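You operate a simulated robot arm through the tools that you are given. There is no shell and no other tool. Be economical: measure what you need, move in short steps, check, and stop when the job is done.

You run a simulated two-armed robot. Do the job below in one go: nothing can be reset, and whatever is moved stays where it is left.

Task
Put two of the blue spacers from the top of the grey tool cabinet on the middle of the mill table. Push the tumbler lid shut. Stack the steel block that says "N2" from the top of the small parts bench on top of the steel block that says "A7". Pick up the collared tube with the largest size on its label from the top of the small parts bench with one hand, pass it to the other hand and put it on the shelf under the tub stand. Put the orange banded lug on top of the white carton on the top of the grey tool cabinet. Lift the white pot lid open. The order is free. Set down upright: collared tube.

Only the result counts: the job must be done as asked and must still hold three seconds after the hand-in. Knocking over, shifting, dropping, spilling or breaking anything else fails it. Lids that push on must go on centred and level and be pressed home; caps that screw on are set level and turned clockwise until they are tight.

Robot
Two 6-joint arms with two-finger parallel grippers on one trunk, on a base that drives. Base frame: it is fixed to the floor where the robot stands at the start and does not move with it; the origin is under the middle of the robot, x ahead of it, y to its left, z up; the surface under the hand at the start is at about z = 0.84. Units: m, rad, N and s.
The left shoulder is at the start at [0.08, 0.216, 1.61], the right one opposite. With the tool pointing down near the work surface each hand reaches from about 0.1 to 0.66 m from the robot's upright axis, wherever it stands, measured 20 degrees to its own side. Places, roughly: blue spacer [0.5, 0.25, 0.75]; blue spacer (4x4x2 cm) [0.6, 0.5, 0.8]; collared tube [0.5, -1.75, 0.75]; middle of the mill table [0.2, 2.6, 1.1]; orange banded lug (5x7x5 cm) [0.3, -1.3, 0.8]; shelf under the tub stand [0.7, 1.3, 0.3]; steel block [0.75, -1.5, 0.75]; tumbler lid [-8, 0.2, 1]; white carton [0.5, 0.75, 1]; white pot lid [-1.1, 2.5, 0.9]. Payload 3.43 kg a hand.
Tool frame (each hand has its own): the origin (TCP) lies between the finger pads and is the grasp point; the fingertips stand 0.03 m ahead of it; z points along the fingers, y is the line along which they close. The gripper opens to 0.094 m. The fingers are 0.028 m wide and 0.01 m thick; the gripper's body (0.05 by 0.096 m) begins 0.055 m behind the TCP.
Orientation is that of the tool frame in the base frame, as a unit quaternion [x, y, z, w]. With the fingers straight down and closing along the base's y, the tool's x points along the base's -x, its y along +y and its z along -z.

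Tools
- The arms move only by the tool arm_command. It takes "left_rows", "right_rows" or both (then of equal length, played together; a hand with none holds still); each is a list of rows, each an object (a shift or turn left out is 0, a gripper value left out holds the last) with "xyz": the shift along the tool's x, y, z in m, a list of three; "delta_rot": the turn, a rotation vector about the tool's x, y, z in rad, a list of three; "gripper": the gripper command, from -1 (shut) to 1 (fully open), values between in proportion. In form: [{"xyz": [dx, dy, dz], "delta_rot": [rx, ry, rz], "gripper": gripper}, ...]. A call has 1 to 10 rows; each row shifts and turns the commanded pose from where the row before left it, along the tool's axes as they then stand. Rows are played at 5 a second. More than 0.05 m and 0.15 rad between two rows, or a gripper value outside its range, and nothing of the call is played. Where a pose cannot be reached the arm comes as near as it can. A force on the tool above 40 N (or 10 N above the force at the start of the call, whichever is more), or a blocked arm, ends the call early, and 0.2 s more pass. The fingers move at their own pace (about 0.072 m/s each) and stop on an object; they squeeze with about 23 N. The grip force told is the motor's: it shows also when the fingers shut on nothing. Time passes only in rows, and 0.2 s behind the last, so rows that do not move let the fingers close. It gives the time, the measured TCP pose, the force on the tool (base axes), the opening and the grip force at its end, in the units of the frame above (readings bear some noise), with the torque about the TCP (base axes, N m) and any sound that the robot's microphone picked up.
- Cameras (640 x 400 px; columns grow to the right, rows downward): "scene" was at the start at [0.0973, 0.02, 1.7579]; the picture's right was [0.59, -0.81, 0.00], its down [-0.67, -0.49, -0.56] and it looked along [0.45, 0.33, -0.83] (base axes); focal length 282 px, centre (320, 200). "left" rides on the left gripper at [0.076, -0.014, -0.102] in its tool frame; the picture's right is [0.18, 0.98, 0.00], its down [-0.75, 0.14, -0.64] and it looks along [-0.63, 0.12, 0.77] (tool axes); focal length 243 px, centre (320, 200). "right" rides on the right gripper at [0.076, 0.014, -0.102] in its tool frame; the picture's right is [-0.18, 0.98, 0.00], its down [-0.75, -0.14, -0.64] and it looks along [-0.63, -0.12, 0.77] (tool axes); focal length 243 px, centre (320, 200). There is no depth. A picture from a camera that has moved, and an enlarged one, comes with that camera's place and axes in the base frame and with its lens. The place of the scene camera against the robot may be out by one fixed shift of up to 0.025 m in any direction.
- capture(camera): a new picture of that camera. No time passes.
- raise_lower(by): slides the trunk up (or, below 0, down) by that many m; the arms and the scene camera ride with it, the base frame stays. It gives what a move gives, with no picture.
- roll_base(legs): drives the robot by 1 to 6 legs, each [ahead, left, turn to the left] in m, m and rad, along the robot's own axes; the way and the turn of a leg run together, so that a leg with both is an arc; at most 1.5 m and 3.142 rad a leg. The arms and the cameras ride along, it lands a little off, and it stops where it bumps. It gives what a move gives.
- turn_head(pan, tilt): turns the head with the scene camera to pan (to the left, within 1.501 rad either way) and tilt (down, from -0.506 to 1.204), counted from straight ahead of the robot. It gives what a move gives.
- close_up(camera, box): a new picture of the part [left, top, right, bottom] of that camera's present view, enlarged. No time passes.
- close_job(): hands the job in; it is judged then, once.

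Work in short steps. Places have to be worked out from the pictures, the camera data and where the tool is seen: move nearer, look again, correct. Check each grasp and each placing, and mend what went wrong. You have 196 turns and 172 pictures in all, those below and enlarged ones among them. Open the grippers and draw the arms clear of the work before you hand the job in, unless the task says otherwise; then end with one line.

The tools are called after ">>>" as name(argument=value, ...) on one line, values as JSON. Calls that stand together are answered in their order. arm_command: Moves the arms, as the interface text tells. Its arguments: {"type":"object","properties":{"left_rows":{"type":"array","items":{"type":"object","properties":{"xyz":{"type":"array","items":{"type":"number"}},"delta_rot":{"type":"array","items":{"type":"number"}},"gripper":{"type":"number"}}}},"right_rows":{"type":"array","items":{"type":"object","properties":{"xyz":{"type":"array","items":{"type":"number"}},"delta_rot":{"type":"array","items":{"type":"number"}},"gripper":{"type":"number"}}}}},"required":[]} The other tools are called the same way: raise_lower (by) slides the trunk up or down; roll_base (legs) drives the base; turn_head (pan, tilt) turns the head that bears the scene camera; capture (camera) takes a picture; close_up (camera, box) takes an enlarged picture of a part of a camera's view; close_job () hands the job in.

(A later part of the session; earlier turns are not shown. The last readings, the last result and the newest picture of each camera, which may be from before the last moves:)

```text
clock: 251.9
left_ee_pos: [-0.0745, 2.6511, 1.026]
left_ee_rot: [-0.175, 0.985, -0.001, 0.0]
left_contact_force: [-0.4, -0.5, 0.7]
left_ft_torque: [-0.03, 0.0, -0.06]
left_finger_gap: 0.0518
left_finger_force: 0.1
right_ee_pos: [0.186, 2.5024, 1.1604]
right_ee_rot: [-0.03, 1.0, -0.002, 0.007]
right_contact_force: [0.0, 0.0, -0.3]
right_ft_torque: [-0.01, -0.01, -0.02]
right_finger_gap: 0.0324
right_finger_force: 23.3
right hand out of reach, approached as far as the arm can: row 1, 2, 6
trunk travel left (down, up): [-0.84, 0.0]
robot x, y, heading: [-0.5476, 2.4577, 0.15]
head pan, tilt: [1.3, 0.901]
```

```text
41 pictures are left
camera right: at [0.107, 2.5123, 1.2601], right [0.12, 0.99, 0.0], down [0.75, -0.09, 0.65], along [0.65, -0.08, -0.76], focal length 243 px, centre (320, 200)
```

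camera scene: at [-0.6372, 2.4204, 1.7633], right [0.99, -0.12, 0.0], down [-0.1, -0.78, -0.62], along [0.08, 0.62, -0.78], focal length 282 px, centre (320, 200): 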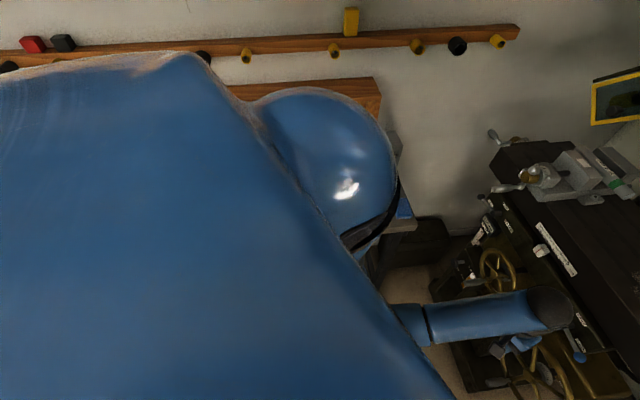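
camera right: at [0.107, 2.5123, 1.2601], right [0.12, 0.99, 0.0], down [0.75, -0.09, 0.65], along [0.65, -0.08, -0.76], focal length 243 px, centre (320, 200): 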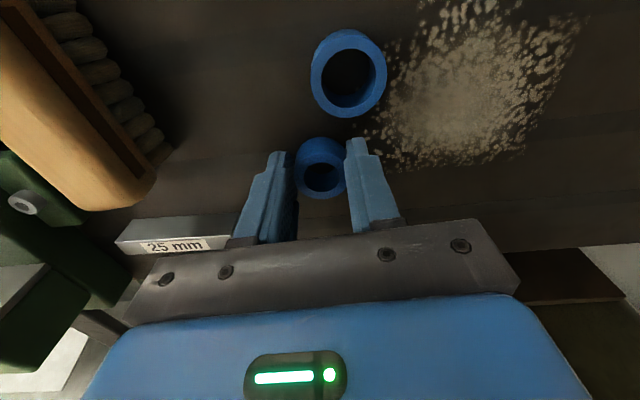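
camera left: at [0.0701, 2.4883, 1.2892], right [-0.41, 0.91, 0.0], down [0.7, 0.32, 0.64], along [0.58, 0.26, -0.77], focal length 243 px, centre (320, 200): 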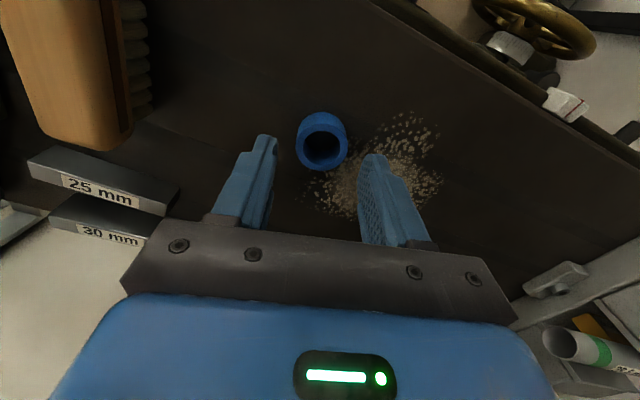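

Arm is at its reach limit; nudge the base 1.2 cm forward, then finish lowering.

>>> roll_base(legs=[[0.015, 0, 0]])

>>> arm_command(right_rows=[{}, {"xyz": [0, 0, 0.003]}, {"xyz": [0, 0, 0.003]}, {"xyz": [0, 0, 0.003]}, {"xyz": [0, 0, 0.003]}, {}])

```text
clock: 252.7
left_ee_pos: [-0.0629, 2.6529, 1.0273]
left_ee_rot: [-0.175, 0.985, -0.001, 0.001]
left_contact_force: [-0.7, -0.3, 0.2]
left_ft_torque: [-0.01, -0.06, 0.01]
left_finger_gap: 0.0517
left_finger_force: 0.1
right_ee_pos: [0.1983, 2.5052, 1.1624]
right_ee_rot: [-0.031, 0.999, -0.001, 0.01]
right_contact_force: [0.8, -0.3, -0.5]
right_ft_torque: [0.01, 0.03, -0.01]
right_finger_gap: 0.0321
right_finger_force: 22.9
trunk travel left (down, up): [-0.84, 0.0]
robot x, y, heading: [-0.5333, 2.4597, 0.148]
head pan, tilt: [1.3, 0.901]
```

```text
clock: 254.1
left_ee_pos: [-0.0603, 2.6542, 1.0273]
left_ee_rot: [-0.175, 0.985, -0.001, 0.001]
left_contact_force: [0.7, 0.4, 0.1]
left_ft_torque: [0.01, -0.03, 0.01]
left_finger_gap: 0.0518
left_finger_force: 0.1
right_ee_pos: [0.1979, 2.5055, 1.1513]
right_ee_rot: [-0.03, 0.999, 0.0, 0.01]
right_contact_force: [3.7, 1.7, 18.0]
right_ft_torque: [0.07, -0.24, 0.04]
right_finger_gap: 0.0323
right_finger_force: 22.9
trunk travel left (down, up): [-0.84, 0.0]
robot x, y, heading: [-0.5381, 2.4599, 0.148]
head pan, tilt: [1.3, 0.901]
```

Contact. Release, lift 4 cm, check.

>>> arm_command(right_rows=[{"xyz": [0, 0, -0.001]}, {"gripper": -0.1}, {"gripper": 0.1}, {"gripper": 0.1}, {"xyz": [0, 0, -0.02]}, {"xyz": [0, 0, -0.02]}, {}])

>>> capture(camera="right")

```text
clock: 255.7
left_ee_pos: [-0.0602, 2.6531, 1.0272]
left_ee_rot: [-0.174, 0.985, -0.002, 0.001]
left_contact_force: [0.3, 0.4, -0.2]
left_ft_torque: [-0.04, -0.02, -0.01]
left_finger_gap: 0.0515
left_finger_force: 0.0
right_ee_pos: [0.1988, 2.5072, 1.1892]
right_ee_rot: [-0.031, 0.999, -0.001, 0.009]
right_contact_force: [0.0, 0.2, -0.5]
right_ft_torque: [-0.03, 0.03, 0.0]
right_finger_gap: 0.0517
right_finger_force: 0.0
trunk travel left (down, up): [-0.84, 0.0]
robot x, y, heading: [-0.5377, 2.4601, 0.141]
head pan, tilt: [1.3, 0.901]
```

```text
40 pictures are left
camera right: at [0.1191, 2.5157, 1.2897], right [0.12, 0.99, 0.0], down [0.75, -0.09, 0.65], along [0.65, -0.08, -0.76], focal length 243 px, centre (320, 200)
```

right: 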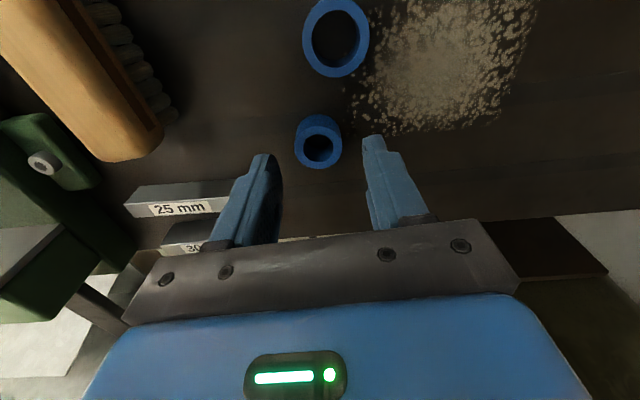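

Both spacers rest on the middle of the table. Back off slightly, raise the right hand clear, and tuck the left.

>>> roll_base(legs=[[-0.085, 0, 0]])

>>> arm_command(right_rows=[{}, {"xyz": [0, -0.01, -0.04]}, {"xyz": [0, -0.01, -0.04]}, {"xyz": [0, 0, -0.03]}, {"xyz": [0, 0, -0.03]}, {}], left_rows=[{}, {"xyz": [0.03, 0, 0.01]}, {"xyz": [0.03, 0, 0.01]}, {"xyz": [0.03, 0, 0]}, {"xyz": [0.02, 0, 0]}, {}])

>>> roll_base(legs=[[-0.06, -0.45, 0]])

>>> turn_head(pan=0.4, tilt=0.5)

>>> capture(camera="scene")

```text
clock: 256.7
left_ee_pos: [-0.132, 2.6435, 1.0223]
left_ee_rot: [-0.174, 0.985, 0.0, -0.004]
left_contact_force: [1.2, 0.9, 0.1]
left_ft_torque: [-0.02, 0.07, 0.0]
left_finger_gap: 0.0518
left_finger_force: 0.0
right_ee_pos: [0.1292, 2.4955, 1.18]
right_ee_rot: [-0.031, 1.0, -0.001, 0.004]
right_contact_force: [1.7, 0.7, -1.3]
right_ft_torque: [-0.04, 0.09, -0.01]
right_finger_gap: 0.0519
right_finger_force: 0.0
trunk travel left (down, up): [-0.84, 0.0]
robot x, y, heading: [-0.6161, 2.4484, 0.152]
head pan, tilt: [1.3, 0.901]
```

```text
clock: 258.1
left_ee_pos: [-0.2432, 2.6042, 1.0059]
left_ee_rot: [-0.174, 0.985, -0.001, -0.001]
left_contact_force: [-0.2, -0.1, 0.8]
left_ft_torque: [-0.01, 0.02, 0.0]
left_finger_gap: 0.0517
left_finger_force: 0.1
right_ee_pos: [0.1191, 2.4745, 1.3296]
right_ee_rot: [-0.031, 1.0, 0.0, 0.006]
right_contact_force: [-0.2, 1.1, -0.3]
right_ft_torque: [0.0, 0.03, 0.0]
right_finger_gap: 0.0515
right_finger_force: 0.1
trunk travel left (down, up): [-0.84, 0.0]
robot x, y, heading: [-0.6161, 2.45, 0.148]
head pan, tilt: [1.3, 0.901]
```

```text
clock: 260.9
left_ee_pos: [-0.2379, 2.152, 1.0064]
left_ee_rot: [-0.174, 0.985, -0.003, 0.0]
left_contact_force: [0.7, 0.1, -0.3]
left_ft_torque: [-0.04, 0.01, 0.02]
left_finger_gap: 0.0518
left_finger_force: 0.1
right_ee_pos: [0.1233, 2.0223, 1.331]
right_ee_rot: [-0.031, 0.999, -0.001, 0.008]
right_contact_force: [1.2, 0.6, 0.0]
right_ft_torque: [-0.01, 0.01, -0.02]
right_finger_gap: 0.0518
right_finger_force: 0.0
trunk travel left (down, up): [-0.84, 0.0]
robot x, y, heading: [-0.6139, 1.996, 0.148]
head pan, tilt: [1.3, 0.901]
```

```text
clock: 262.1
left_ee_pos: [-0.2378, 2.1497, 1.006]
left_ee_rot: [-0.173, 0.985, -0.003, 0.001]
left_contact_force: [-1.5, 0.5, 0.6]
left_ft_torque: [-0.01, 0.01, -0.01]
left_finger_gap: 0.0516
left_finger_force: 0.1
right_ee_pos: [0.1229, 2.0186, 1.3301]
right_ee_rot: [-0.031, 0.999, 0.0, 0.009]
right_contact_force: [-0.1, 0.1, -0.2]
right_ft_torque: [0.0, 0.02, 0.04]
right_finger_gap: 0.0517
right_finger_force: 0.0
trunk travel left (down, up): [-0.84, 0.0]
robot x, y, heading: [-0.6105, 1.9961, 0.144]
head pan, tilt: [0.4, 0.499]
```

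```text
39 pictures are left
camera scene: at [-0.4938, 2.0246, 1.7971], right [0.52, -0.85, 0.0], down [-0.41, -0.25, -0.88], along [0.75, 0.46, -0.48], focal length 282 px, centre (320, 200)
```

scene: 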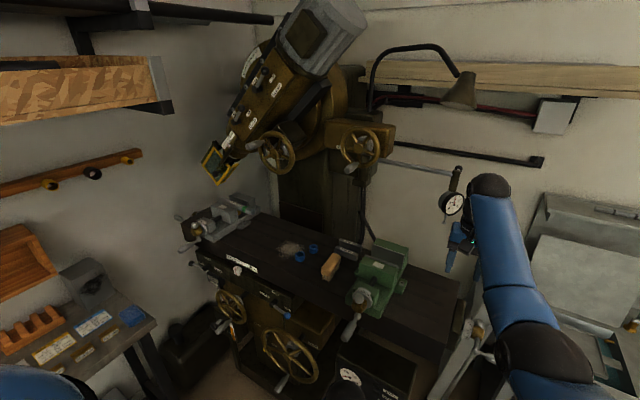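

Spacers confirmed beside the patch. Now the pot: reposition south of the left table and turn to face it (+y).

>>> roll_base(legs=[[-0.25, -0.19, 0], [0, 0, 1.426]])

>>> turn_head(pan=0.3, tilt=0.7)

>>> capture(camera="scene")

```text
clock: 267.7
left_ee_pos: [-0.9353, 2.1626, 1.006]
left_ee_rot: [0.78, -0.625, 0.0, 0.0]
left_contact_force: [-0.3, -0.9, 0.4]
left_ft_torque: [-0.02, -0.02, -0.06]
left_finger_gap: 0.0514
left_finger_force: 0.1
right_ee_pos: [-0.7594, 2.5036, 1.3303]
right_ee_rot: [-0.683, 0.73, 0.006, 0.007]
right_contact_force: [0.1, -0.1, 0.2]
right_ft_torque: [-0.01, 0.02, -0.03]
right_finger_gap: 0.052
right_finger_force: 0.0
trunk travel left (down, up): [-0.84, 0.0]
robot x, y, heading: [-0.8287, 1.772, 1.588]
head pan, tilt: [0.4, 0.499]
```

```text
clock: 268.4
left_ee_pos: [-0.9361, 2.1622, 1.0061]
left_ee_rot: [0.78, -0.625, 0.001, 0.0]
left_contact_force: [0.4, -0.2, -0.6]
left_ft_torque: [-0.02, -0.01, 0.0]
left_finger_gap: 0.0517
left_finger_force: 0.1
right_ee_pos: [-0.7598, 2.5047, 1.3318]
right_ee_rot: [-0.683, 0.73, 0.005, 0.007]
right_contact_force: [0.4, 0.3, -0.5]
right_ft_torque: [0.01, -0.01, 0.04]
right_finger_gap: 0.0517
right_finger_force: 0.0
trunk travel left (down, up): [-0.84, 0.0]
robot x, y, heading: [-0.8286, 1.7713, 1.59]
head pan, tilt: [0.3, 0.7]
```

```text
38 pictures are left
camera scene: at [-0.847, 1.8619, 1.7795], right [0.95, 0.31, 0.0], down [0.2, -0.61, -0.77], along [-0.24, 0.73, -0.64], focal length 282 px, centre (320, 200)
```

scene: 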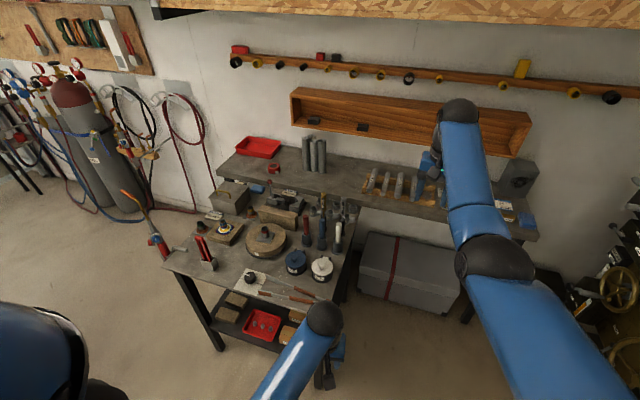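

>>> close_up(camera="scene", box=[270, 230, 366, 290])

>>> capture(camera="left")

```text
6.67 times, centred on (318, 260) of scene
camera zoom: at [-0.847, 1.8619, 1.7795], right [0.95, 0.31, 0.0], down [0.2, -0.61, -0.77], along [-0.24, 0.73, -0.64], focal length 1879 px, centre (333, -200)
```

zoom: 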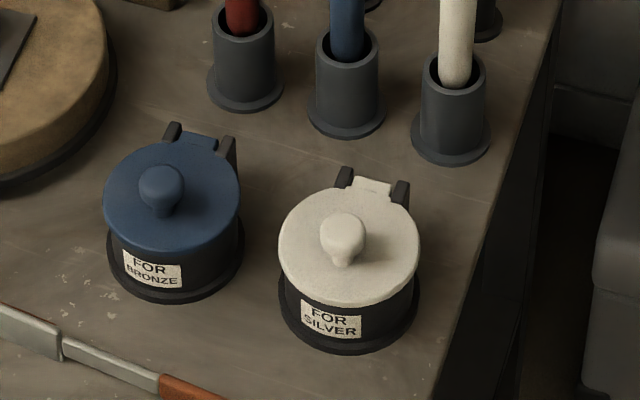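

```text
36 pictures are left
camera left: at [-0.9051, 2.0906, 1.1101], right [-0.92, -0.39, 0.0], down [-0.3, 0.7, 0.64], along [-0.25, 0.59, -0.77], focal length 243 px, centre (320, 200)
```

left: 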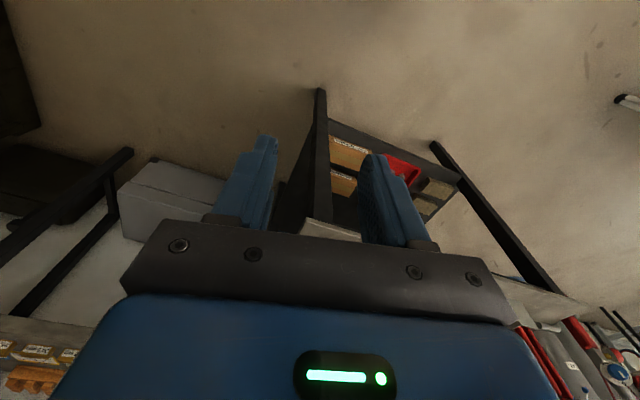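

The white "FOR SILVER" lid is hinged at its far (+y) side, with a knob at ≈[-1.038,2.465,0.95]. Drive closer and bring the left hand above the knob with fingers closing along x (the hinge axis).

>>> roll_base(legs=[[0.12, 0.06, -0.018]])

>>> arm_command(left_rows=[{"delta_rot": [0, 0, 0.12]}, {"delta_rot": [0, 0, 0.1]}, {"xyz": [-0.035, 0.01, -0.01]}, {"xyz": [-0.035, 0.01, -0.01]}, {"xyz": [-0.035, 0.01, -0.01]}, {"xyz": [-0.035, 0.01, 0]}, {}])

>>> capture(camera="left")

```text
clock: 269.7
left_ee_pos: [-0.9869, 2.2753, 1.0089]
left_ee_rot: [0.775, -0.632, -0.002, -0.002]
left_contact_force: [-0.3, 0.1, -0.4]
left_ft_torque: [0.01, 0.01, -0.01]
left_finger_gap: 0.0517
left_finger_force: 0.1
right_ee_pos: [-0.8045, 2.614, 1.3345]
right_ee_rot: [-0.676, 0.737, 0.007, 0.007]
right_contact_force: [1.1, -0.4, -0.2]
right_ft_torque: [0.02, 0.0, -0.01]
right_finger_gap: 0.0517
right_finger_force: 0.0
trunk travel left (down, up): [-0.84, 0.0]
robot x, y, heading: [-0.8855, 1.8901, 1.571]
head pan, tilt: [0.3, 0.7]
```

```text
clock: 271.3
left_ee_pos: [-1.0266, 2.4224, 1.0375]
left_ee_rot: [-0.701, 0.713, -0.002, 0.001]
left_contact_force: [0.4, 0.6, 1.5]
left_ft_torque: [-0.04, 0.01, 0.0]
left_finger_gap: 0.0517
left_finger_force: 0.1
right_ee_pos: [-0.8086, 2.62, 1.3311]
right_ee_rot: [-0.675, 0.737, 0.004, 0.007]
right_contact_force: [-0.2, 0.0, 0.4]
right_ft_torque: [0.0, -0.01, 0.01]
right_finger_gap: 0.0518
right_finger_force: 0.1
trunk travel left (down, up): [-0.84, 0.0]
robot x, y, heading: [-0.8867, 1.8883, 1.569]
head pan, tilt: [0.3, 0.7]
```

```text
35 pictures are left
camera left: at [-1.0134, 2.346, 1.141], right [-0.99, -0.17, 0.0], down [-0.13, 0.76, 0.64], along [-0.1, 0.63, -0.77], focal length 243 px, centre (320, 200)
```

left: 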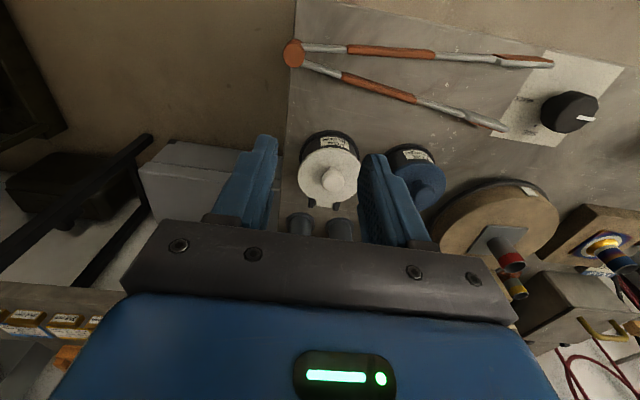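

>>> arm_command(left_rows=[{"xyz": [-0.03, 0.01, 0]}, {"xyz": [-0.027, 0.01, 0.015]}, {"xyz": [0, 0, 0.02]}, {}])

>>> capture(camera="left")

```text
clock: 272.3
left_ee_pos: [-1.044, 2.4784, 1.0004]
left_ee_rot: [-0.7, 0.714, -0.001, 0.002]
left_contact_force: [0.5, -0.3, 1.1]
left_ft_torque: [0.01, -0.02, 0.02]
left_finger_gap: 0.052
left_finger_force: 0.1
right_ee_pos: [-0.8076, 2.6181, 1.3317]
right_ee_rot: [-0.676, 0.737, 0.006, 0.007]
right_contact_force: [0.6, -0.5, -0.4]
right_ft_torque: [-0.02, 0.0, -0.01]
right_finger_gap: 0.0517
right_finger_force: 0.0
trunk travel left (down, up): [-0.84, 0.0]
robot x, y, heading: [-0.8892, 1.8898, 1.57]
head pan, tilt: [0.3, 0.7]
```

```text
34 pictures are left
camera left: at [-1.0319, 2.4013, 1.1046], right [-0.99, -0.17, 0.0], down [-0.13, 0.76, 0.64], along [-0.11, 0.63, -0.77], focal length 243 px, centre (320, 200)
```

left: 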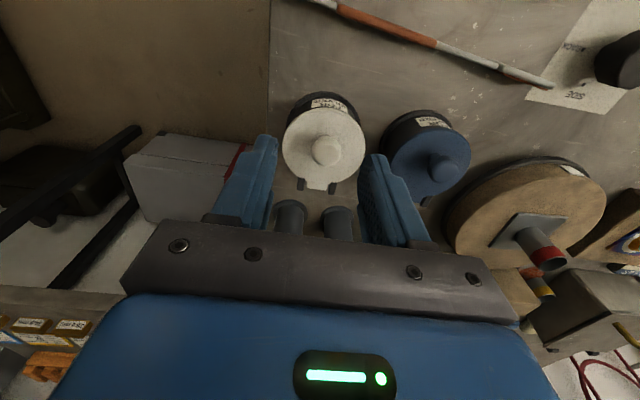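

Knob triangulates to ≈[-1.056,2.50,0.917]; mallets stand just behind at y≈2.6. I tilt the left tool ~35° (fingers pointing forward-down) so the gripper body stays away from the mallets during the swing.

>>> arm_command(left_rows=[{"delta_rot": [0, -0.122, 0]}, {"delta_rot": [0, -0.122, 0]}, {"delta_rot": [0, -0.122, 0]}, {"delta_rot": [0, -0.122, 0]}, {"delta_rot": [0, -0.122, 0]}, {}])

>>> capture(camera="left")

```text
clock: 273.7
left_ee_pos: [-1.0453, 2.4777, 1.0011]
left_ee_rot: [-0.668, 0.68, 0.21, 0.216]
left_contact_force: [0.4, 0.6, -0.3]
left_ft_torque: [0.0, -0.02, -0.02]
left_finger_gap: 0.0517
left_finger_force: 0.1
right_ee_pos: [-0.8078, 2.6193, 1.3316]
right_ee_rot: [-0.676, 0.737, 0.006, 0.007]
right_contact_force: [0.7, -0.4, 0.8]
right_ft_torque: [0.02, -0.03, -0.02]
right_finger_gap: 0.0517
right_finger_force: 0.1
trunk travel left (down, up): [-0.84, 0.0]
robot x, y, heading: [-0.8941, 1.8878, 1.569]
head pan, tilt: [0.3, 0.7]
```

```text
33 pictures are left
camera left: at [-1.0331, 2.3561, 1.0424], right [-0.98, -0.13, -0.11], down [-0.14, 0.25, 0.96], along [-0.1, 0.96, -0.27], focal length 243 px, centre (320, 200)
```

left: 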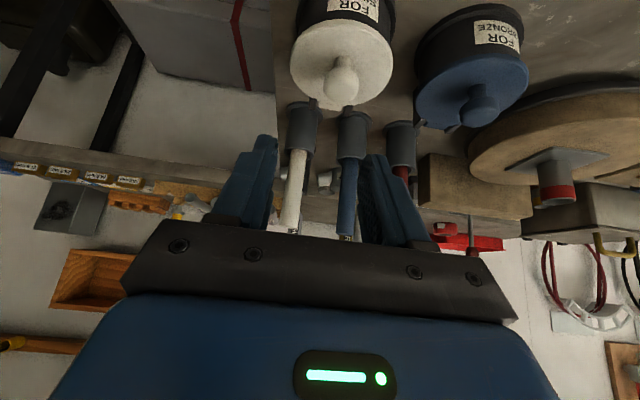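

Refined knob ≈[-1.053,2.497,0.917]. Move down so the fingers straddle it, then look.

>>> arm_command(left_rows=[{"xyz": [0.0107, 0.0029, 0.0226]}, {"xyz": [0.0107, 0.0029, 0.0226]}, {"xyz": [0.006, 0.0029, 0.012]}, {}])

>>> capture(camera="left")

>>> close_up(camera="scene", box=[260, 220, 388, 300])

```text
clock: 274.7
left_ee_pos: [-1.0564, 2.4878, 0.9376]
left_ee_rot: [-0.669, 0.68, 0.21, 0.215]
left_contact_force: [-0.4, 0.2, 0.3]
left_ft_torque: [0.0, 0.03, -0.02]
left_finger_gap: 0.0518
left_finger_force: 0.2
right_ee_pos: [-0.8082, 2.6197, 1.3313]
right_ee_rot: [-0.677, 0.736, 0.005, 0.007]
right_contact_force: [-0.2, -0.1, 0.3]
right_ft_torque: [-0.02, -0.02, -0.01]
right_finger_gap: 0.0517
right_finger_force: 0.0
trunk travel left (down, up): [-0.84, 0.0]
robot x, y, heading: [-0.8876, 1.8895, 1.571]
head pan, tilt: [0.3, 0.7]
```

```text
32 pictures are left
camera left: at [-1.0436, 2.3661, 0.9794], right [-0.98, -0.13, -0.11], down [-0.14, 0.25, 0.96], along [-0.1, 0.96, -0.27], focal length 243 px, centre (320, 200)
```

left: 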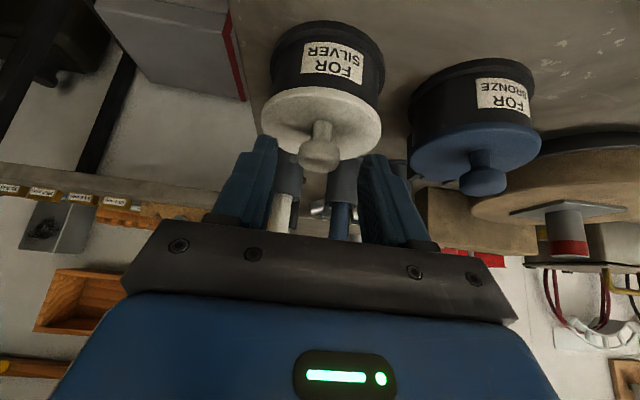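

```text
5.00 times, centred on (324, 260) of scene
camera zoom: at [-0.9052, 1.9786, 1.7794], right [0.96, 0.3, 0.0], down [0.19, -0.62, -0.76], along [-0.23, 0.73, -0.64], focal length 1409 px, centre (300, -100)
```

zoom: 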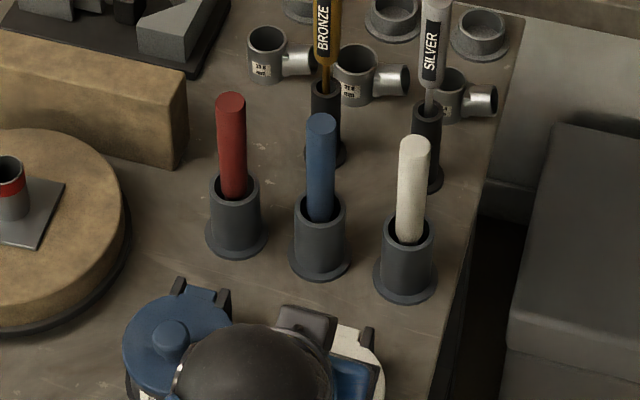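

Knob is just at the fingertips and centred. Advance 15 mm and close on the knob.

>>> arm_command(left_rows=[{"xyz": [0, 0, 0.008]}, {"xyz": [0, 0, 0.007]}, {}, {"gripper": -1}, {"gripper": -1}, {"gripper": -1}, {"gripper": -1}])

>>> capture(camera="left")

```text
clock: 276.3
left_ee_pos: [-1.0551, 2.4973, 0.926]
left_ee_rot: [-0.669, 0.681, 0.208, 0.214]
left_contact_force: [2.3, -0.8, 0.2]
left_ft_torque: [-0.05, -0.08, -0.06]
left_finger_gap: 0.0249
left_finger_force: 45.1
right_ee_pos: [-0.8073, 2.6185, 1.331]
right_ee_rot: [-0.676, 0.737, 0.006, 0.007]
right_contact_force: [-1.1, 0.3, 1.0]
right_ft_torque: [-0.01, -0.03, -0.04]
right_finger_gap: 0.0518
right_finger_force: 0.1
trunk travel left (down, up): [-0.84, 0.0]
robot x, y, heading: [-0.8879, 1.887, 1.574]
head pan, tilt: [0.3, 0.7]
```

```text
30 pictures are left
camera left: at [-1.0425, 2.375, 0.9676], right [-0.98, -0.13, -0.11], down [-0.14, 0.25, 0.96], along [-0.1, 0.96, -0.27], focal length 243 px, centre (320, 200)
```

left: 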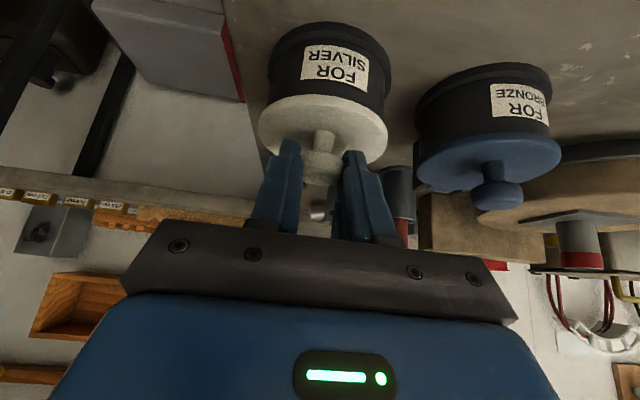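

Knob gripped. Swing it up about the rear hinge along an arc, uprighting the tool as the lid turns (first half).

>>> arm_command(left_rows=[{"xyz": [-0.0081, 0, -0.002], "delta_rot": [0, 0.0875, 0]}, {"xyz": [-0.0081, 0, -0.0019], "delta_rot": [0, 0.0875, 0]}, {"xyz": [-0.0081, 0, -0.0014], "delta_rot": [0, 0.0875, 0]}, {"xyz": [-0.0081, 0, -0.0014], "delta_rot": [0, 0.0875, 0]}, {"xyz": [-0.008, 0, -0.0012], "delta_rot": [0, 0.07, 0]}, {"xyz": [-0.008, 0, -0.0011], "delta_rot": [0, 0.07, 0]}, {}])

>>> capture(camera="left")

```text
clock: 277.9
left_ee_pos: [-1.0546, 2.5332, 0.956]
left_ee_rot: [-0.7, 0.712, 0.042, 0.045]
left_contact_force: [-5.8, -22.1, 10.9]
left_ft_torque: [-1.2, 0.19, 0.03]
left_finger_gap: 0.0248
left_finger_force: 45.2
right_ee_pos: [-0.8082, 2.6142, 1.335]
right_ee_rot: [-0.676, 0.737, 0.006, 0.007]
right_contact_force: [0.0, 0.2, -0.8]
right_ft_torque: [0.0, -0.02, 0.01]
right_finger_gap: 0.0516
right_finger_force: 0.0
trunk travel left (down, up): [-0.84, 0.0]
robot x, y, heading: [-0.8865, 1.8864, 1.573]
head pan, tilt: [0.3, 0.7]
```

```text
29 pictures are left
camera left: at [-1.0417, 2.4446, 1.0495], right [-0.99, -0.17, -0.03], down [-0.13, 0.67, 0.73], along [-0.1, 0.72, -0.68], focal length 243 px, centre (320, 200)
```

left: 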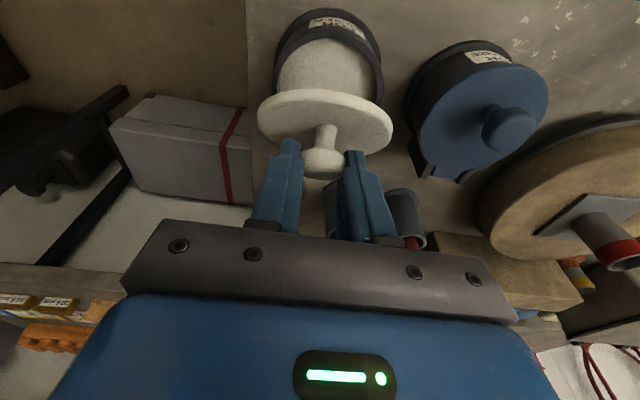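

Lid is about 40° open and holding. The y-force says my arc is too low; relieve by moving up a bit and continue with rotation.

>>> arm_command(left_rows=[{"xyz": [0.004, 0, -0.005]}, {"xyz": [-0.004, 0, -0.005], "delta_rot": [0, 0.08, 0]}, {"xyz": [-0.007, 0, -0.003], "delta_rot": [0, 0.08, 0]}, {}])

>>> capture(camera="left")

```text
clock: 278.9
left_ee_pos: [-1.0537, 2.5465, 0.9614]
left_ee_rot: [-0.701, 0.713, -0.018, -0.015]
left_contact_force: [-3.3, 2.5, -33.2]
left_ft_torque: [-0.3, 0.03, -0.06]
left_finger_gap: 0.0249
left_finger_force: 44.8
right_ee_pos: [-0.8102, 2.6246, 1.3279]
right_ee_rot: [-0.676, 0.737, 0.002, 0.006]
right_contact_force: [0.3, 0.3, 0.5]
right_ft_torque: [0.02, 0.01, -0.02]
right_finger_gap: 0.0516
right_finger_force: 0.1
trunk travel left (down, up): [-0.84, 0.0]
robot x, y, heading: [-0.8843, 1.8877, 1.57]
head pan, tilt: [0.3, 0.7]
```

```text
28 pictures are left
camera left: at [-1.0418, 2.4742, 1.0686], right [-0.99, -0.17, 0.0], down [-0.13, 0.79, 0.61], along [-0.1, 0.6, -0.8], focal length 243 px, centre (320, 200)
```

left: 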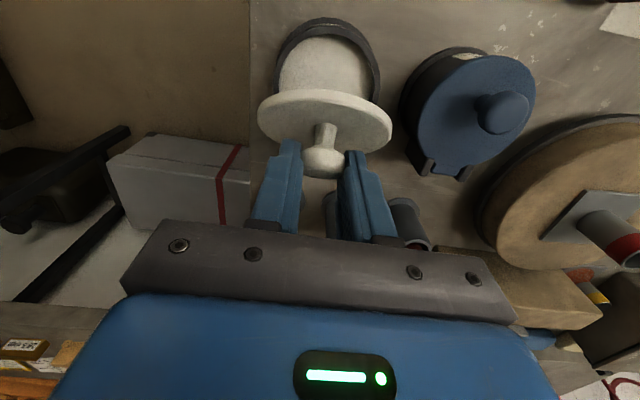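

The knob turns rigidly with the tool; hinge solves to ≈[y 2.568, z 0.871]. I hold the tool upright now and move the knob along the arc, letting it pivot in the fingers.

>>> arm_command(left_rows=[{"xyz": [0, 0, 0.002]}, {"xyz": [-0.007, 0, -0.001], "delta_rot": [0, 0.04, 0]}, {"xyz": [-0.007, 0, -0.001], "delta_rot": [0, 0.04, 0]}, {"xyz": [-0.007, 0, -0.0005], "delta_rot": [0, 0.04, 0]}, {}])

>>> capture(camera="left")

```text
clock: 280.1
left_ee_pos: [-1.0553, 2.527, 0.9854]
left_ee_rot: [-0.699, 0.711, -0.056, -0.055]
left_contact_force: [1.2, -0.7, -0.1]
left_ft_torque: [0.01, 0.01, -0.04]
left_finger_gap: 0.0
left_finger_force: 32.6
left hand out of reach, approached as far as the arm can: row 2, 3, 4
right_ee_pos: [-0.8085, 2.6135, 1.3352]
right_ee_rot: [-0.677, 0.736, 0.007, 0.008]
right_contact_force: [0.8, -1.5, -0.5]
right_ft_torque: [0.04, -0.01, -0.01]
right_finger_gap: 0.0517
right_finger_force: 0.1
trunk travel left (down, up): [-0.84, 0.0]
robot x, y, heading: [-0.8877, 1.886, 1.573]
head pan, tilt: [0.3, 0.7]
```

```text
27 pictures are left
camera left: at [-1.0421, 2.4678, 1.1008], right [-0.99, -0.17, 0.03], down [-0.13, 0.85, 0.52], along [-0.11, 0.51, -0.86], focal length 243 px, centre (320, 200)
```

left: 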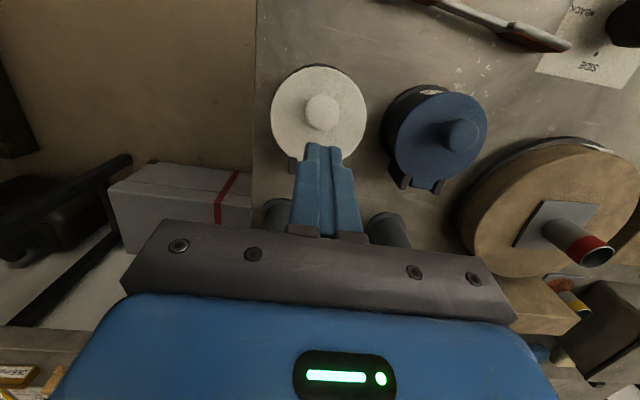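

The arm hit its reach limit and the lid slipped shut, no harm. New plan: lower the trunk 0.1 for reach and grip the knob from the front nearly horizontally, so a rigid swing of ~75° ends with the tool upright.

>>> arm_command(left_rows=[{"xyz": [0.03, 0, -0.03], "gripper": 0.1}, {"xyz": [0.03, 0, -0.04]}, {"xyz": [0.03, 0, -0.04]}, {"xyz": [0.02, 0, -0.02]}])

>>> raise_lower(by=-0.1)

>>> arm_command(left_rows=[{"delta_rot": [0, -0.138, 0]}, {"delta_rot": [0, -0.138, 0]}, {"delta_rot": [0, -0.138, 0]}, {"delta_rot": [0, -0.138, 0]}, {"delta_rot": [0, -0.138, 0]}, {"delta_rot": [0, -0.138, 0]}, {"delta_rot": [0, -0.138, 0]}, {"delta_rot": [0, -0.138, 0]}, {"delta_rot": [0, -0.138, 0]}, {"delta_rot": [0, -0.138, 0]}])

>>> capture(camera="left")

```text
clock: 281.1
left_ee_pos: [-1.0556, 2.4802, 1.0757]
left_ee_rot: [-0.699, 0.71, -0.058, -0.056]
left_contact_force: [0.8, 0.3, -1.6]
left_ft_torque: [-0.03, -0.01, 0.0]
left_finger_gap: 0.0518
left_finger_force: 0.1
left hand out of reach, approached as far as the arm can: row 3, 4
right_ee_pos: [-0.8078, 2.6205, 1.3292]
right_ee_rot: [-0.676, 0.737, 0.004, 0.006]
right_contact_force: [-0.3, 1.1, -0.1]
right_ft_torque: [-0.03, 0.01, 0.0]
right_finger_gap: 0.0519
right_finger_force: 0.0
trunk travel left (down, up): [-0.84, 0.0]
robot x, y, heading: [-0.8873, 1.8889, 1.569]
head pan, tilt: [0.3, 0.7]
```

```text
clock: 282.4
left_ee_pos: [-1.0549, 2.4788, 0.9746]
left_ee_rot: [-0.699, 0.711, -0.056, -0.056]
left_contact_force: [-0.1, -0.1, -0.8]
left_ft_torque: [-0.03, 0.01, -0.03]
left_finger_gap: 0.0519
left_finger_force: 0.0
right_ee_pos: [-0.8074, 2.6192, 1.2302]
right_ee_rot: [-0.676, 0.737, 0.006, 0.007]
right_contact_force: [0.2, 0.3, 0.1]
right_ft_torque: [-0.01, -0.03, 0.03]
right_finger_gap: 0.0514
right_finger_force: 0.0
trunk travel left (down, up): [-0.74, 0.1]
robot x, y, heading: [-0.888, 1.8833, 1.57]
head pan, tilt: [0.3, 0.7]
```

```text
clock: 284.6
left_ee_pos: [-1.0557, 2.4796, 0.976]
left_ee_rot: [-0.574, 0.583, 0.402, 0.411]
left_contact_force: [0.3, 0.2, 0.6]
left_ft_torque: [-0.04, 0.01, 0.01]
left_finger_gap: 0.0517
left_finger_force: 0.1
right_ee_pos: [-0.8074, 2.6189, 1.2311]
right_ee_rot: [-0.676, 0.737, 0.006, 0.007]
right_contact_force: [-0.1, 0.4, 0.6]
right_ft_torque: [-0.01, -0.01, 0.0]
right_finger_gap: 0.0517
right_finger_force: 0.0
trunk travel left (down, up): [-0.74, 0.1]
robot x, y, heading: [-0.8858, 1.8899, 1.568]
head pan, tilt: [0.3, 0.7]
```

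```text
26 pictures are left
camera left: at [-1.0431, 2.3564, 0.9398], right [-0.98, -0.05, -0.18], down [-0.15, -0.34, 0.93], along [-0.1, 0.94, 0.33], focal length 243 px, centre (320, 200)
```

left: 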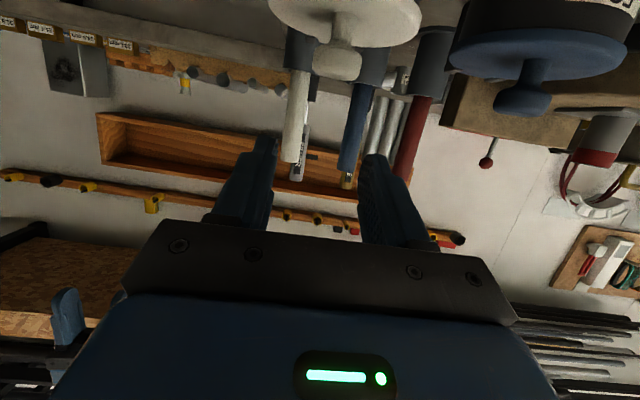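

Tilt is 70°. Lower the fingers around the knob from the front.

>>> arm_command(left_rows=[{"xyz": [0.0164, 0, 0.006]}, {"xyz": [0.0164, 0, 0.006]}, {"xyz": [0.014, 0, 0.006]}, {}])

>>> capture(camera="left")

```text
clock: 285.6
left_ee_pos: [-1.0552, 2.4808, 0.9231]
left_ee_rot: [-0.574, 0.584, 0.401, 0.411]
left_contact_force: [0.5, 0.2, -1.1]
left_ft_torque: [-0.01, 0.02, 0.0]
left_finger_gap: 0.0517
left_finger_force: 0.1
right_ee_pos: [-0.8073, 2.6195, 1.2315]
right_ee_rot: [-0.676, 0.737, 0.005, 0.007]
right_contact_force: [0.1, 0.0, 0.0]
right_ft_torque: [-0.01, -0.03, -0.04]
right_finger_gap: 0.052
right_finger_force: 0.0
trunk travel left (down, up): [-0.74, 0.1]
robot x, y, heading: [-0.8914, 1.8922, 1.57]
head pan, tilt: [0.3, 0.7]
```

```text
25 pictures are left
camera left: at [-1.0424, 2.3577, 0.8881], right [-0.98, -0.05, -0.18], down [-0.15, -0.34, 0.93], along [-0.1, 0.94, 0.33], focal length 243 px, centre (320, 200)
```

left: 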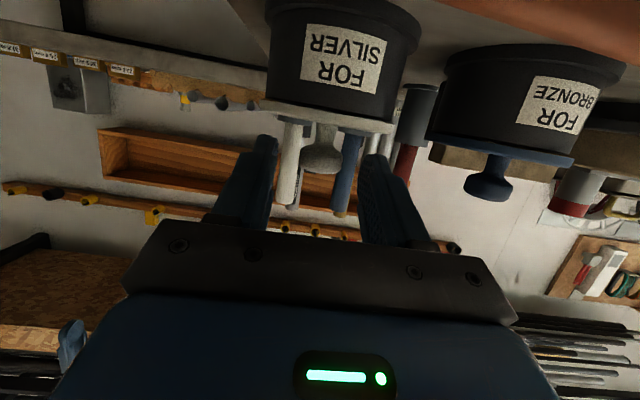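

Knob is centred at the fingertips. Advance 13 mm and grip.

>>> arm_command(left_rows=[{"xyz": [0.001, 0, 0.013]}, {}, {"gripper": -1}, {"gripper": -1}, {"gripper": -1}, {"gripper": -1}])

```text
clock: 287.1
left_ee_pos: [-1.0551, 2.4932, 0.9186]
left_ee_rot: [-0.575, 0.584, 0.401, 0.41]
left_contact_force: [-0.2, 1.0, -0.8]
left_ft_torque: [-0.02, 0.03, 0.0]
left_finger_gap: 0.0249
left_finger_force: 44.7
right_ee_pos: [-0.8085, 2.6205, 1.232]
right_ee_rot: [-0.676, 0.737, 0.004, 0.007]
right_contact_force: [0.7, -0.3, 0.0]
right_ft_torque: [-0.02, -0.02, 0.02]
right_finger_gap: 0.0517
right_finger_force: 0.0
trunk travel left (down, up): [-0.74, 0.1]
robot x, y, heading: [-0.8901, 1.8888, 1.566]
head pan, tilt: [0.3, 0.7]
```

Gripped. For a rigid swing about the hinge each 7.5° step is a constant tool-frame shift; run five steps.

>>> arm_command(left_rows=[{"xyz": [-0.0112, 0, 0.0033], "delta_rot": [0, 0.131, 0]}, {"xyz": [-0.0112, 0, 0.0033], "delta_rot": [0, 0.131, 0]}, {"xyz": [-0.0112, 0, 0.0033], "delta_rot": [0, 0.131, 0]}, {}])

```text
clock: 288.1
left_ee_pos: [-1.0562, 2.5121, 0.9461]
left_ee_rot: [-0.643, 0.652, 0.281, 0.286]
left_contact_force: [1.8, -21.2, -3.3]
left_ft_torque: [-1.39, 0.0, -0.03]
left_finger_gap: 0.0251
left_finger_force: 44.7
right_ee_pos: [-0.808, 2.6155, 1.2335]
right_ee_rot: [-0.676, 0.736, 0.005, 0.008]
right_contact_force: [-0.4, 0.0, 0.1]
right_ft_torque: [-0.02, 0.02, -0.04]
right_finger_gap: 0.0519
right_finger_force: 0.0
trunk travel left (down, up): [-0.74, 0.1]
robot x, y, heading: [-0.8967, 1.8882, 1.571]
head pan, tilt: [0.3, 0.7]
```

Forces show the lid turns more than the tool: the hinge is nearer (≈[2.559,0.891]). I correct with more rotation and less translation.

>>> arm_command(left_rows=[{"xyz": [-0.0046, 0, -0.0002], "delta_rot": [0, 0.102, 0]}, {"xyz": [-0.0046, 0, -0.0006], "delta_rot": [0, 0.102, 0]}, {"xyz": [-0.0045, 0, -0.001], "delta_rot": [0, 0.102, 0]}, {}])

```text
clock: 289.1
left_ee_pos: [-1.0549, 2.5317, 0.9557]
left_ee_rot: [-0.677, 0.688, 0.181, 0.187]
left_contact_force: [-2.5, 19.4, 2.0]
left_ft_torque: [1.42, 0.01, 0.0]
left_finger_gap: 0.0248
left_finger_force: 45.1
right_ee_pos: [-0.8079, 2.6235, 1.2295]
right_ee_rot: [-0.676, 0.737, 0.005, 0.006]
right_contact_force: [-1.0, -0.3, 0.0]
right_ft_torque: [-0.03, -0.01, 0.0]
right_finger_gap: 0.0518
right_finger_force: 0.0
trunk travel left (down, up): [-0.74, 0.1]
robot x, y, heading: [-0.8879, 1.8881, 1.573]
head pan, tilt: [0.3, 0.7]
```

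Overcorrected; averaging gives the hinge at ≈[2.563,0.884]. Continue to 55° with that.

>>> arm_command(left_rows=[{"xyz": [-0.0084, 0, 0.0021], "delta_rot": [0, 0.0873, 0]}, {"xyz": [-0.0086, 0, 0.0013], "delta_rot": [0, 0.0873, 0]}, {"xyz": [-0.0087, 0, 0.0005], "delta_rot": [0, 0.0873, 0]}, {}])

>>> capture(camera="left")

```text
clock: 290.1
left_ee_pos: [-1.0556, 2.5484, 0.9622]
left_ee_rot: [-0.696, 0.707, 0.088, 0.092]
left_contact_force: [-1.9, -0.2, 5.4]
left_ft_torque: [0.03, 0.06, 0.05]
left_finger_gap: 0.0251
left_finger_force: 44.7
right_ee_pos: [-0.8075, 2.6185, 1.2316]
right_ee_rot: [-0.676, 0.737, 0.005, 0.006]
right_contact_force: [1.3, 0.4, -0.2]
right_ft_torque: [0.0, 0.0, 0.02]
right_finger_gap: 0.0515
right_finger_force: 0.0
trunk travel left (down, up): [-0.74, 0.1]
robot x, y, heading: [-0.8892, 1.8852, 1.572]
head pan, tilt: [0.3, 0.7]
```

```text
24 pictures are left
camera left: at [-1.0421, 2.4488, 1.0429], right [-0.99, -0.16, -0.05], down [-0.13, 0.57, 0.81], along [-0.1, 0.81, -0.58], focal length 243 px, centre (320, 200)
```

left: 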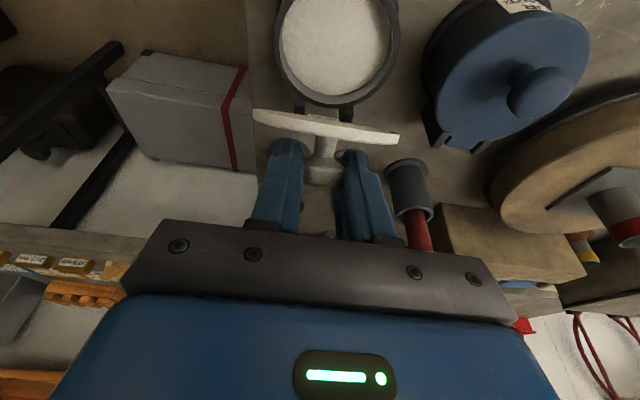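

Force is nil, lid ~55–60° open and turning properly. Continue to ~80°.

>>> arm_command(left_rows=[{"xyz": [-0.01, 0, 0.0023], "delta_rot": [0, 0.109, 0]}, {"xyz": [-0.0101, 0, 0.0013], "delta_rot": [0, 0.109, 0]}, {"xyz": [-0.0066, 0, 0.0016], "delta_rot": [0, 0.109, 0]}, {"xyz": [-0.0068, 0, 0.0009], "delta_rot": [0, 0.109, 0]}, {}])

>>> capture(camera="left")

```text
clock: 291.0
left_ee_pos: [-1.0543, 2.586, 0.9676]
left_ee_rot: [-0.701, 0.712, -0.025, -0.024]
left_contact_force: [-3.7, -2.5, 4.6]
left_ft_torque: [-0.31, -0.3, -0.17]
left_finger_gap: 0.025
left_finger_force: 45.1
left hand out of reach, approached as far as the arm can: row 4
right_ee_pos: [-0.8085, 2.6191, 1.232]
right_ee_rot: [-0.676, 0.737, 0.006, 0.007]
right_contact_force: [0.6, 0.5, 0.2]
right_ft_torque: [-0.01, 0.03, 0.0]
right_finger_gap: 0.0518
right_finger_force: 0.2
trunk travel left (down, up): [-0.74, 0.1]
robot x, y, heading: [-0.8896, 1.8902, 1.577]
head pan, tilt: [0.3, 0.7]
stopped in row 4 (left hand): the force on the tool passed its limit at 49 N (the readings are from after the stop); the commanded pose is now the measured one
```

```text
23 pictures are left
camera left: at [-1.0414, 2.5168, 1.076], right [-0.99, -0.17, 0.01], down [-0.13, 0.8, 0.59], along [-0.11, 0.58, -0.81], focal length 243 px, centre (320, 200)
```

left: 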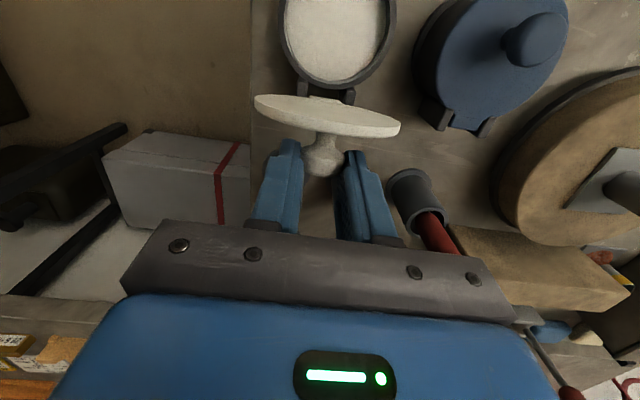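

The lid seems past vertical (~85–88°: I see its underside and the knob behind). Release and watch whether it stays open.

>>> arm_command(left_rows=[{"gripper": -0.4}, {"gripper": -0.1}, {"gripper": 0.1}, {}, {}])

>>> capture(camera="left")

```text
clock: 292.2
left_ee_pos: [-1.0542, 2.5872, 0.965]
left_ee_rot: [-0.7, 0.713, -0.027, -0.025]
left_contact_force: [0.1, 0.5, 0.5]
left_ft_torque: [-0.03, -0.02, 0.01]
left_finger_gap: 0.0514
left_finger_force: 0.0
right_ee_pos: [-0.8078, 2.6193, 1.2323]
right_ee_rot: [-0.676, 0.737, 0.006, 0.007]
right_contact_force: [-0.4, 0.2, 0.5]
right_ft_torque: [-0.06, 0.01, 0.03]
right_finger_gap: 0.0513
right_finger_force: 0.0
trunk travel left (down, up): [-0.74, 0.1]
robot x, y, heading: [-0.891, 1.8875, 1.57]
head pan, tilt: [0.3, 0.7]
```

```text
22 pictures are left
camera left: at [-1.041, 2.5177, 1.0747], right [-0.99, -0.17, 0.01], down [-0.13, 0.8, 0.58], along [-0.11, 0.57, -0.81], focal length 243 px, centre (320, 200)
```

left: 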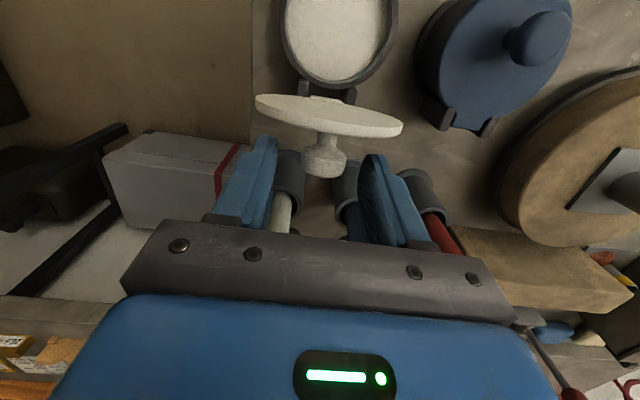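

It stays open. Withdraw straight up, then back, and inspect.

>>> arm_command(left_rows=[{"xyz": [0, 0, -0.02]}, {"xyz": [0, 0, -0.03]}, {"xyz": [0, 0, -0.03]}, {"xyz": [0.03, 0, -0.03]}, {"xyz": [0.04, 0, 0]}, {"xyz": [0.04, 0, 0]}, {"xyz": [0.04, 0, 0]}])

>>> capture(camera="left")

>>> close_up(camera="scene", box=[250, 200, 410, 300])

```text
clock: 293.8
left_ee_pos: [-1.0494, 2.5112, 1.0209]
left_ee_rot: [-0.7, 0.713, -0.025, -0.024]
left_contact_force: [0.3, -0.2, -0.1]
left_ft_torque: [0.01, 0.01, -0.02]
left_finger_gap: 0.0519
left_finger_force: 0.1
left hand out of reach, approached as far as the arm can: row 5, 6, 7
right_ee_pos: [-0.8074, 2.6179, 1.2322]
right_ee_rot: [-0.676, 0.737, 0.005, 0.008]
right_contact_force: [-0.4, 0.3, -1.0]
right_ft_torque: [0.0, -0.01, -0.01]
right_finger_gap: 0.0516
right_finger_force: 0.0
trunk travel left (down, up): [-0.74, 0.1]
robot x, y, heading: [-0.8889, 1.8899, 1.568]
head pan, tilt: [0.3, 0.7]
```

```text
21 pictures are left
camera left: at [-1.0365, 2.4428, 1.1296], right [-0.99, -0.17, 0.01], down [-0.13, 0.8, 0.59], along [-0.1, 0.58, -0.81], focal length 243 px, centre (320, 200)
```

left: 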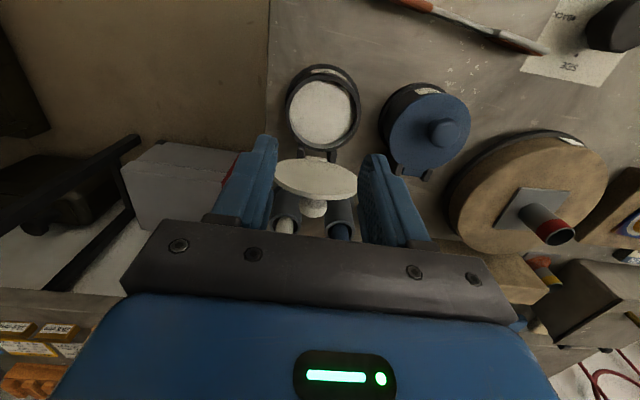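

```text
4.00 times, centred on (330, 250) of scene
camera zoom: at [-0.9055, 1.9773, 1.6795], right [0.96, 0.3, 0.0], down [0.19, -0.61, -0.77], along [-0.23, 0.73, -0.64], focal length 1127 px, centre (280, 0)
```

zoom: 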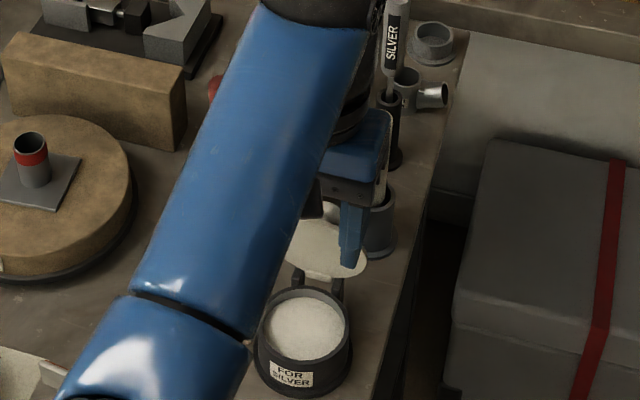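

Pot is open, lid ≈88°. A gentle push against the underside with closed fingers will confirm it's at its stop (force-watched).

>>> arm_command(left_rows=[{"gripper": -1}, {"gripper": -1, "xyz": [0, 0, 0.014]}, {"xyz": [0, 0, 0.014]}, {"xyz": [-0.015, 0, 0]}, {"xyz": [-0.012, 0, 0]}, {"xyz": [-0.005, 0, 0]}, {"xyz": [-0.004, 0, 0]}, {}])

>>> capture(camera="left")

```text
clock: 295.6
left_ee_pos: [-1.0499, 2.5483, 0.992]
left_ee_rot: [-0.7, 0.713, -0.027, -0.025]
left_contact_force: [-0.4, -0.4, -0.1]
left_ft_torque: [-0.04, -0.01, 0.04]
left_finger_gap: 0.0
left_finger_force: 23.0
right_ee_pos: [-0.8078, 2.6188, 1.2307]
right_ee_rot: [-0.676, 0.737, 0.005, 0.008]
right_contact_force: [0.0, -0.7, -0.3]
right_ft_torque: [0.0, 0.0, -0.01]
right_finger_gap: 0.0516
right_finger_force: 0.0
trunk travel left (down, up): [-0.74, 0.1]
robot x, y, heading: [-0.8852, 1.8879, 1.571]
head pan, tilt: [0.3, 0.7]
```

```text
19 pictures are left
camera left: at [-1.0365, 2.4786, 1.1], right [-0.99, -0.17, 0.01], down [-0.13, 0.8, 0.58], along [-0.11, 0.58, -0.81], focal length 243 px, centre (320, 200)
```

left: 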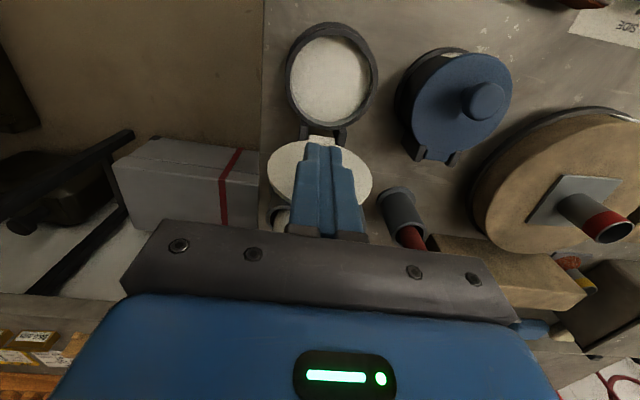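

It has swung further with no resistance. Push another ~1.2 cm, still watching force.

>>> arm_command(left_rows=[{"xyz": [-0.004, 0, 0]}, {"xyz": [-0.004, 0, 0]}, {"xyz": [-0.004, 0, 0]}, {}])

>>> capture(camera="left")

```text
clock: 296.6
left_ee_pos: [-1.0493, 2.5606, 0.9899]
left_ee_rot: [-0.7, 0.713, -0.027, -0.025]
left_contact_force: [-0.4, -0.3, 0.0]
left_ft_torque: [0.04, -0.01, 0.01]
left_finger_gap: 0.0
left_finger_force: 22.9
right_ee_pos: [-0.8075, 2.62, 1.2322]
right_ee_rot: [-0.676, 0.737, 0.005, 0.007]
right_contact_force: [0.4, -0.2, -0.3]
right_ft_torque: [-0.03, -0.04, 0.03]
right_finger_gap: 0.0515
right_finger_force: 0.1
trunk travel left (down, up): [-0.74, 0.1]
robot x, y, heading: [-0.8867, 1.8891, 1.572]
head pan, tilt: [0.3, 0.7]
```

```text
18 pictures are left
camera left: at [-1.0364, 2.4907, 1.0986], right [-0.99, -0.17, 0.01], down [-0.13, 0.8, 0.59], along [-0.11, 0.58, -0.81], focal length 243 px, centre (320, 200)
```

left: 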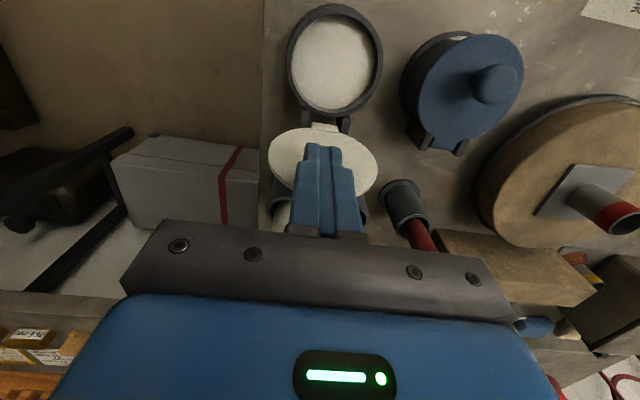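

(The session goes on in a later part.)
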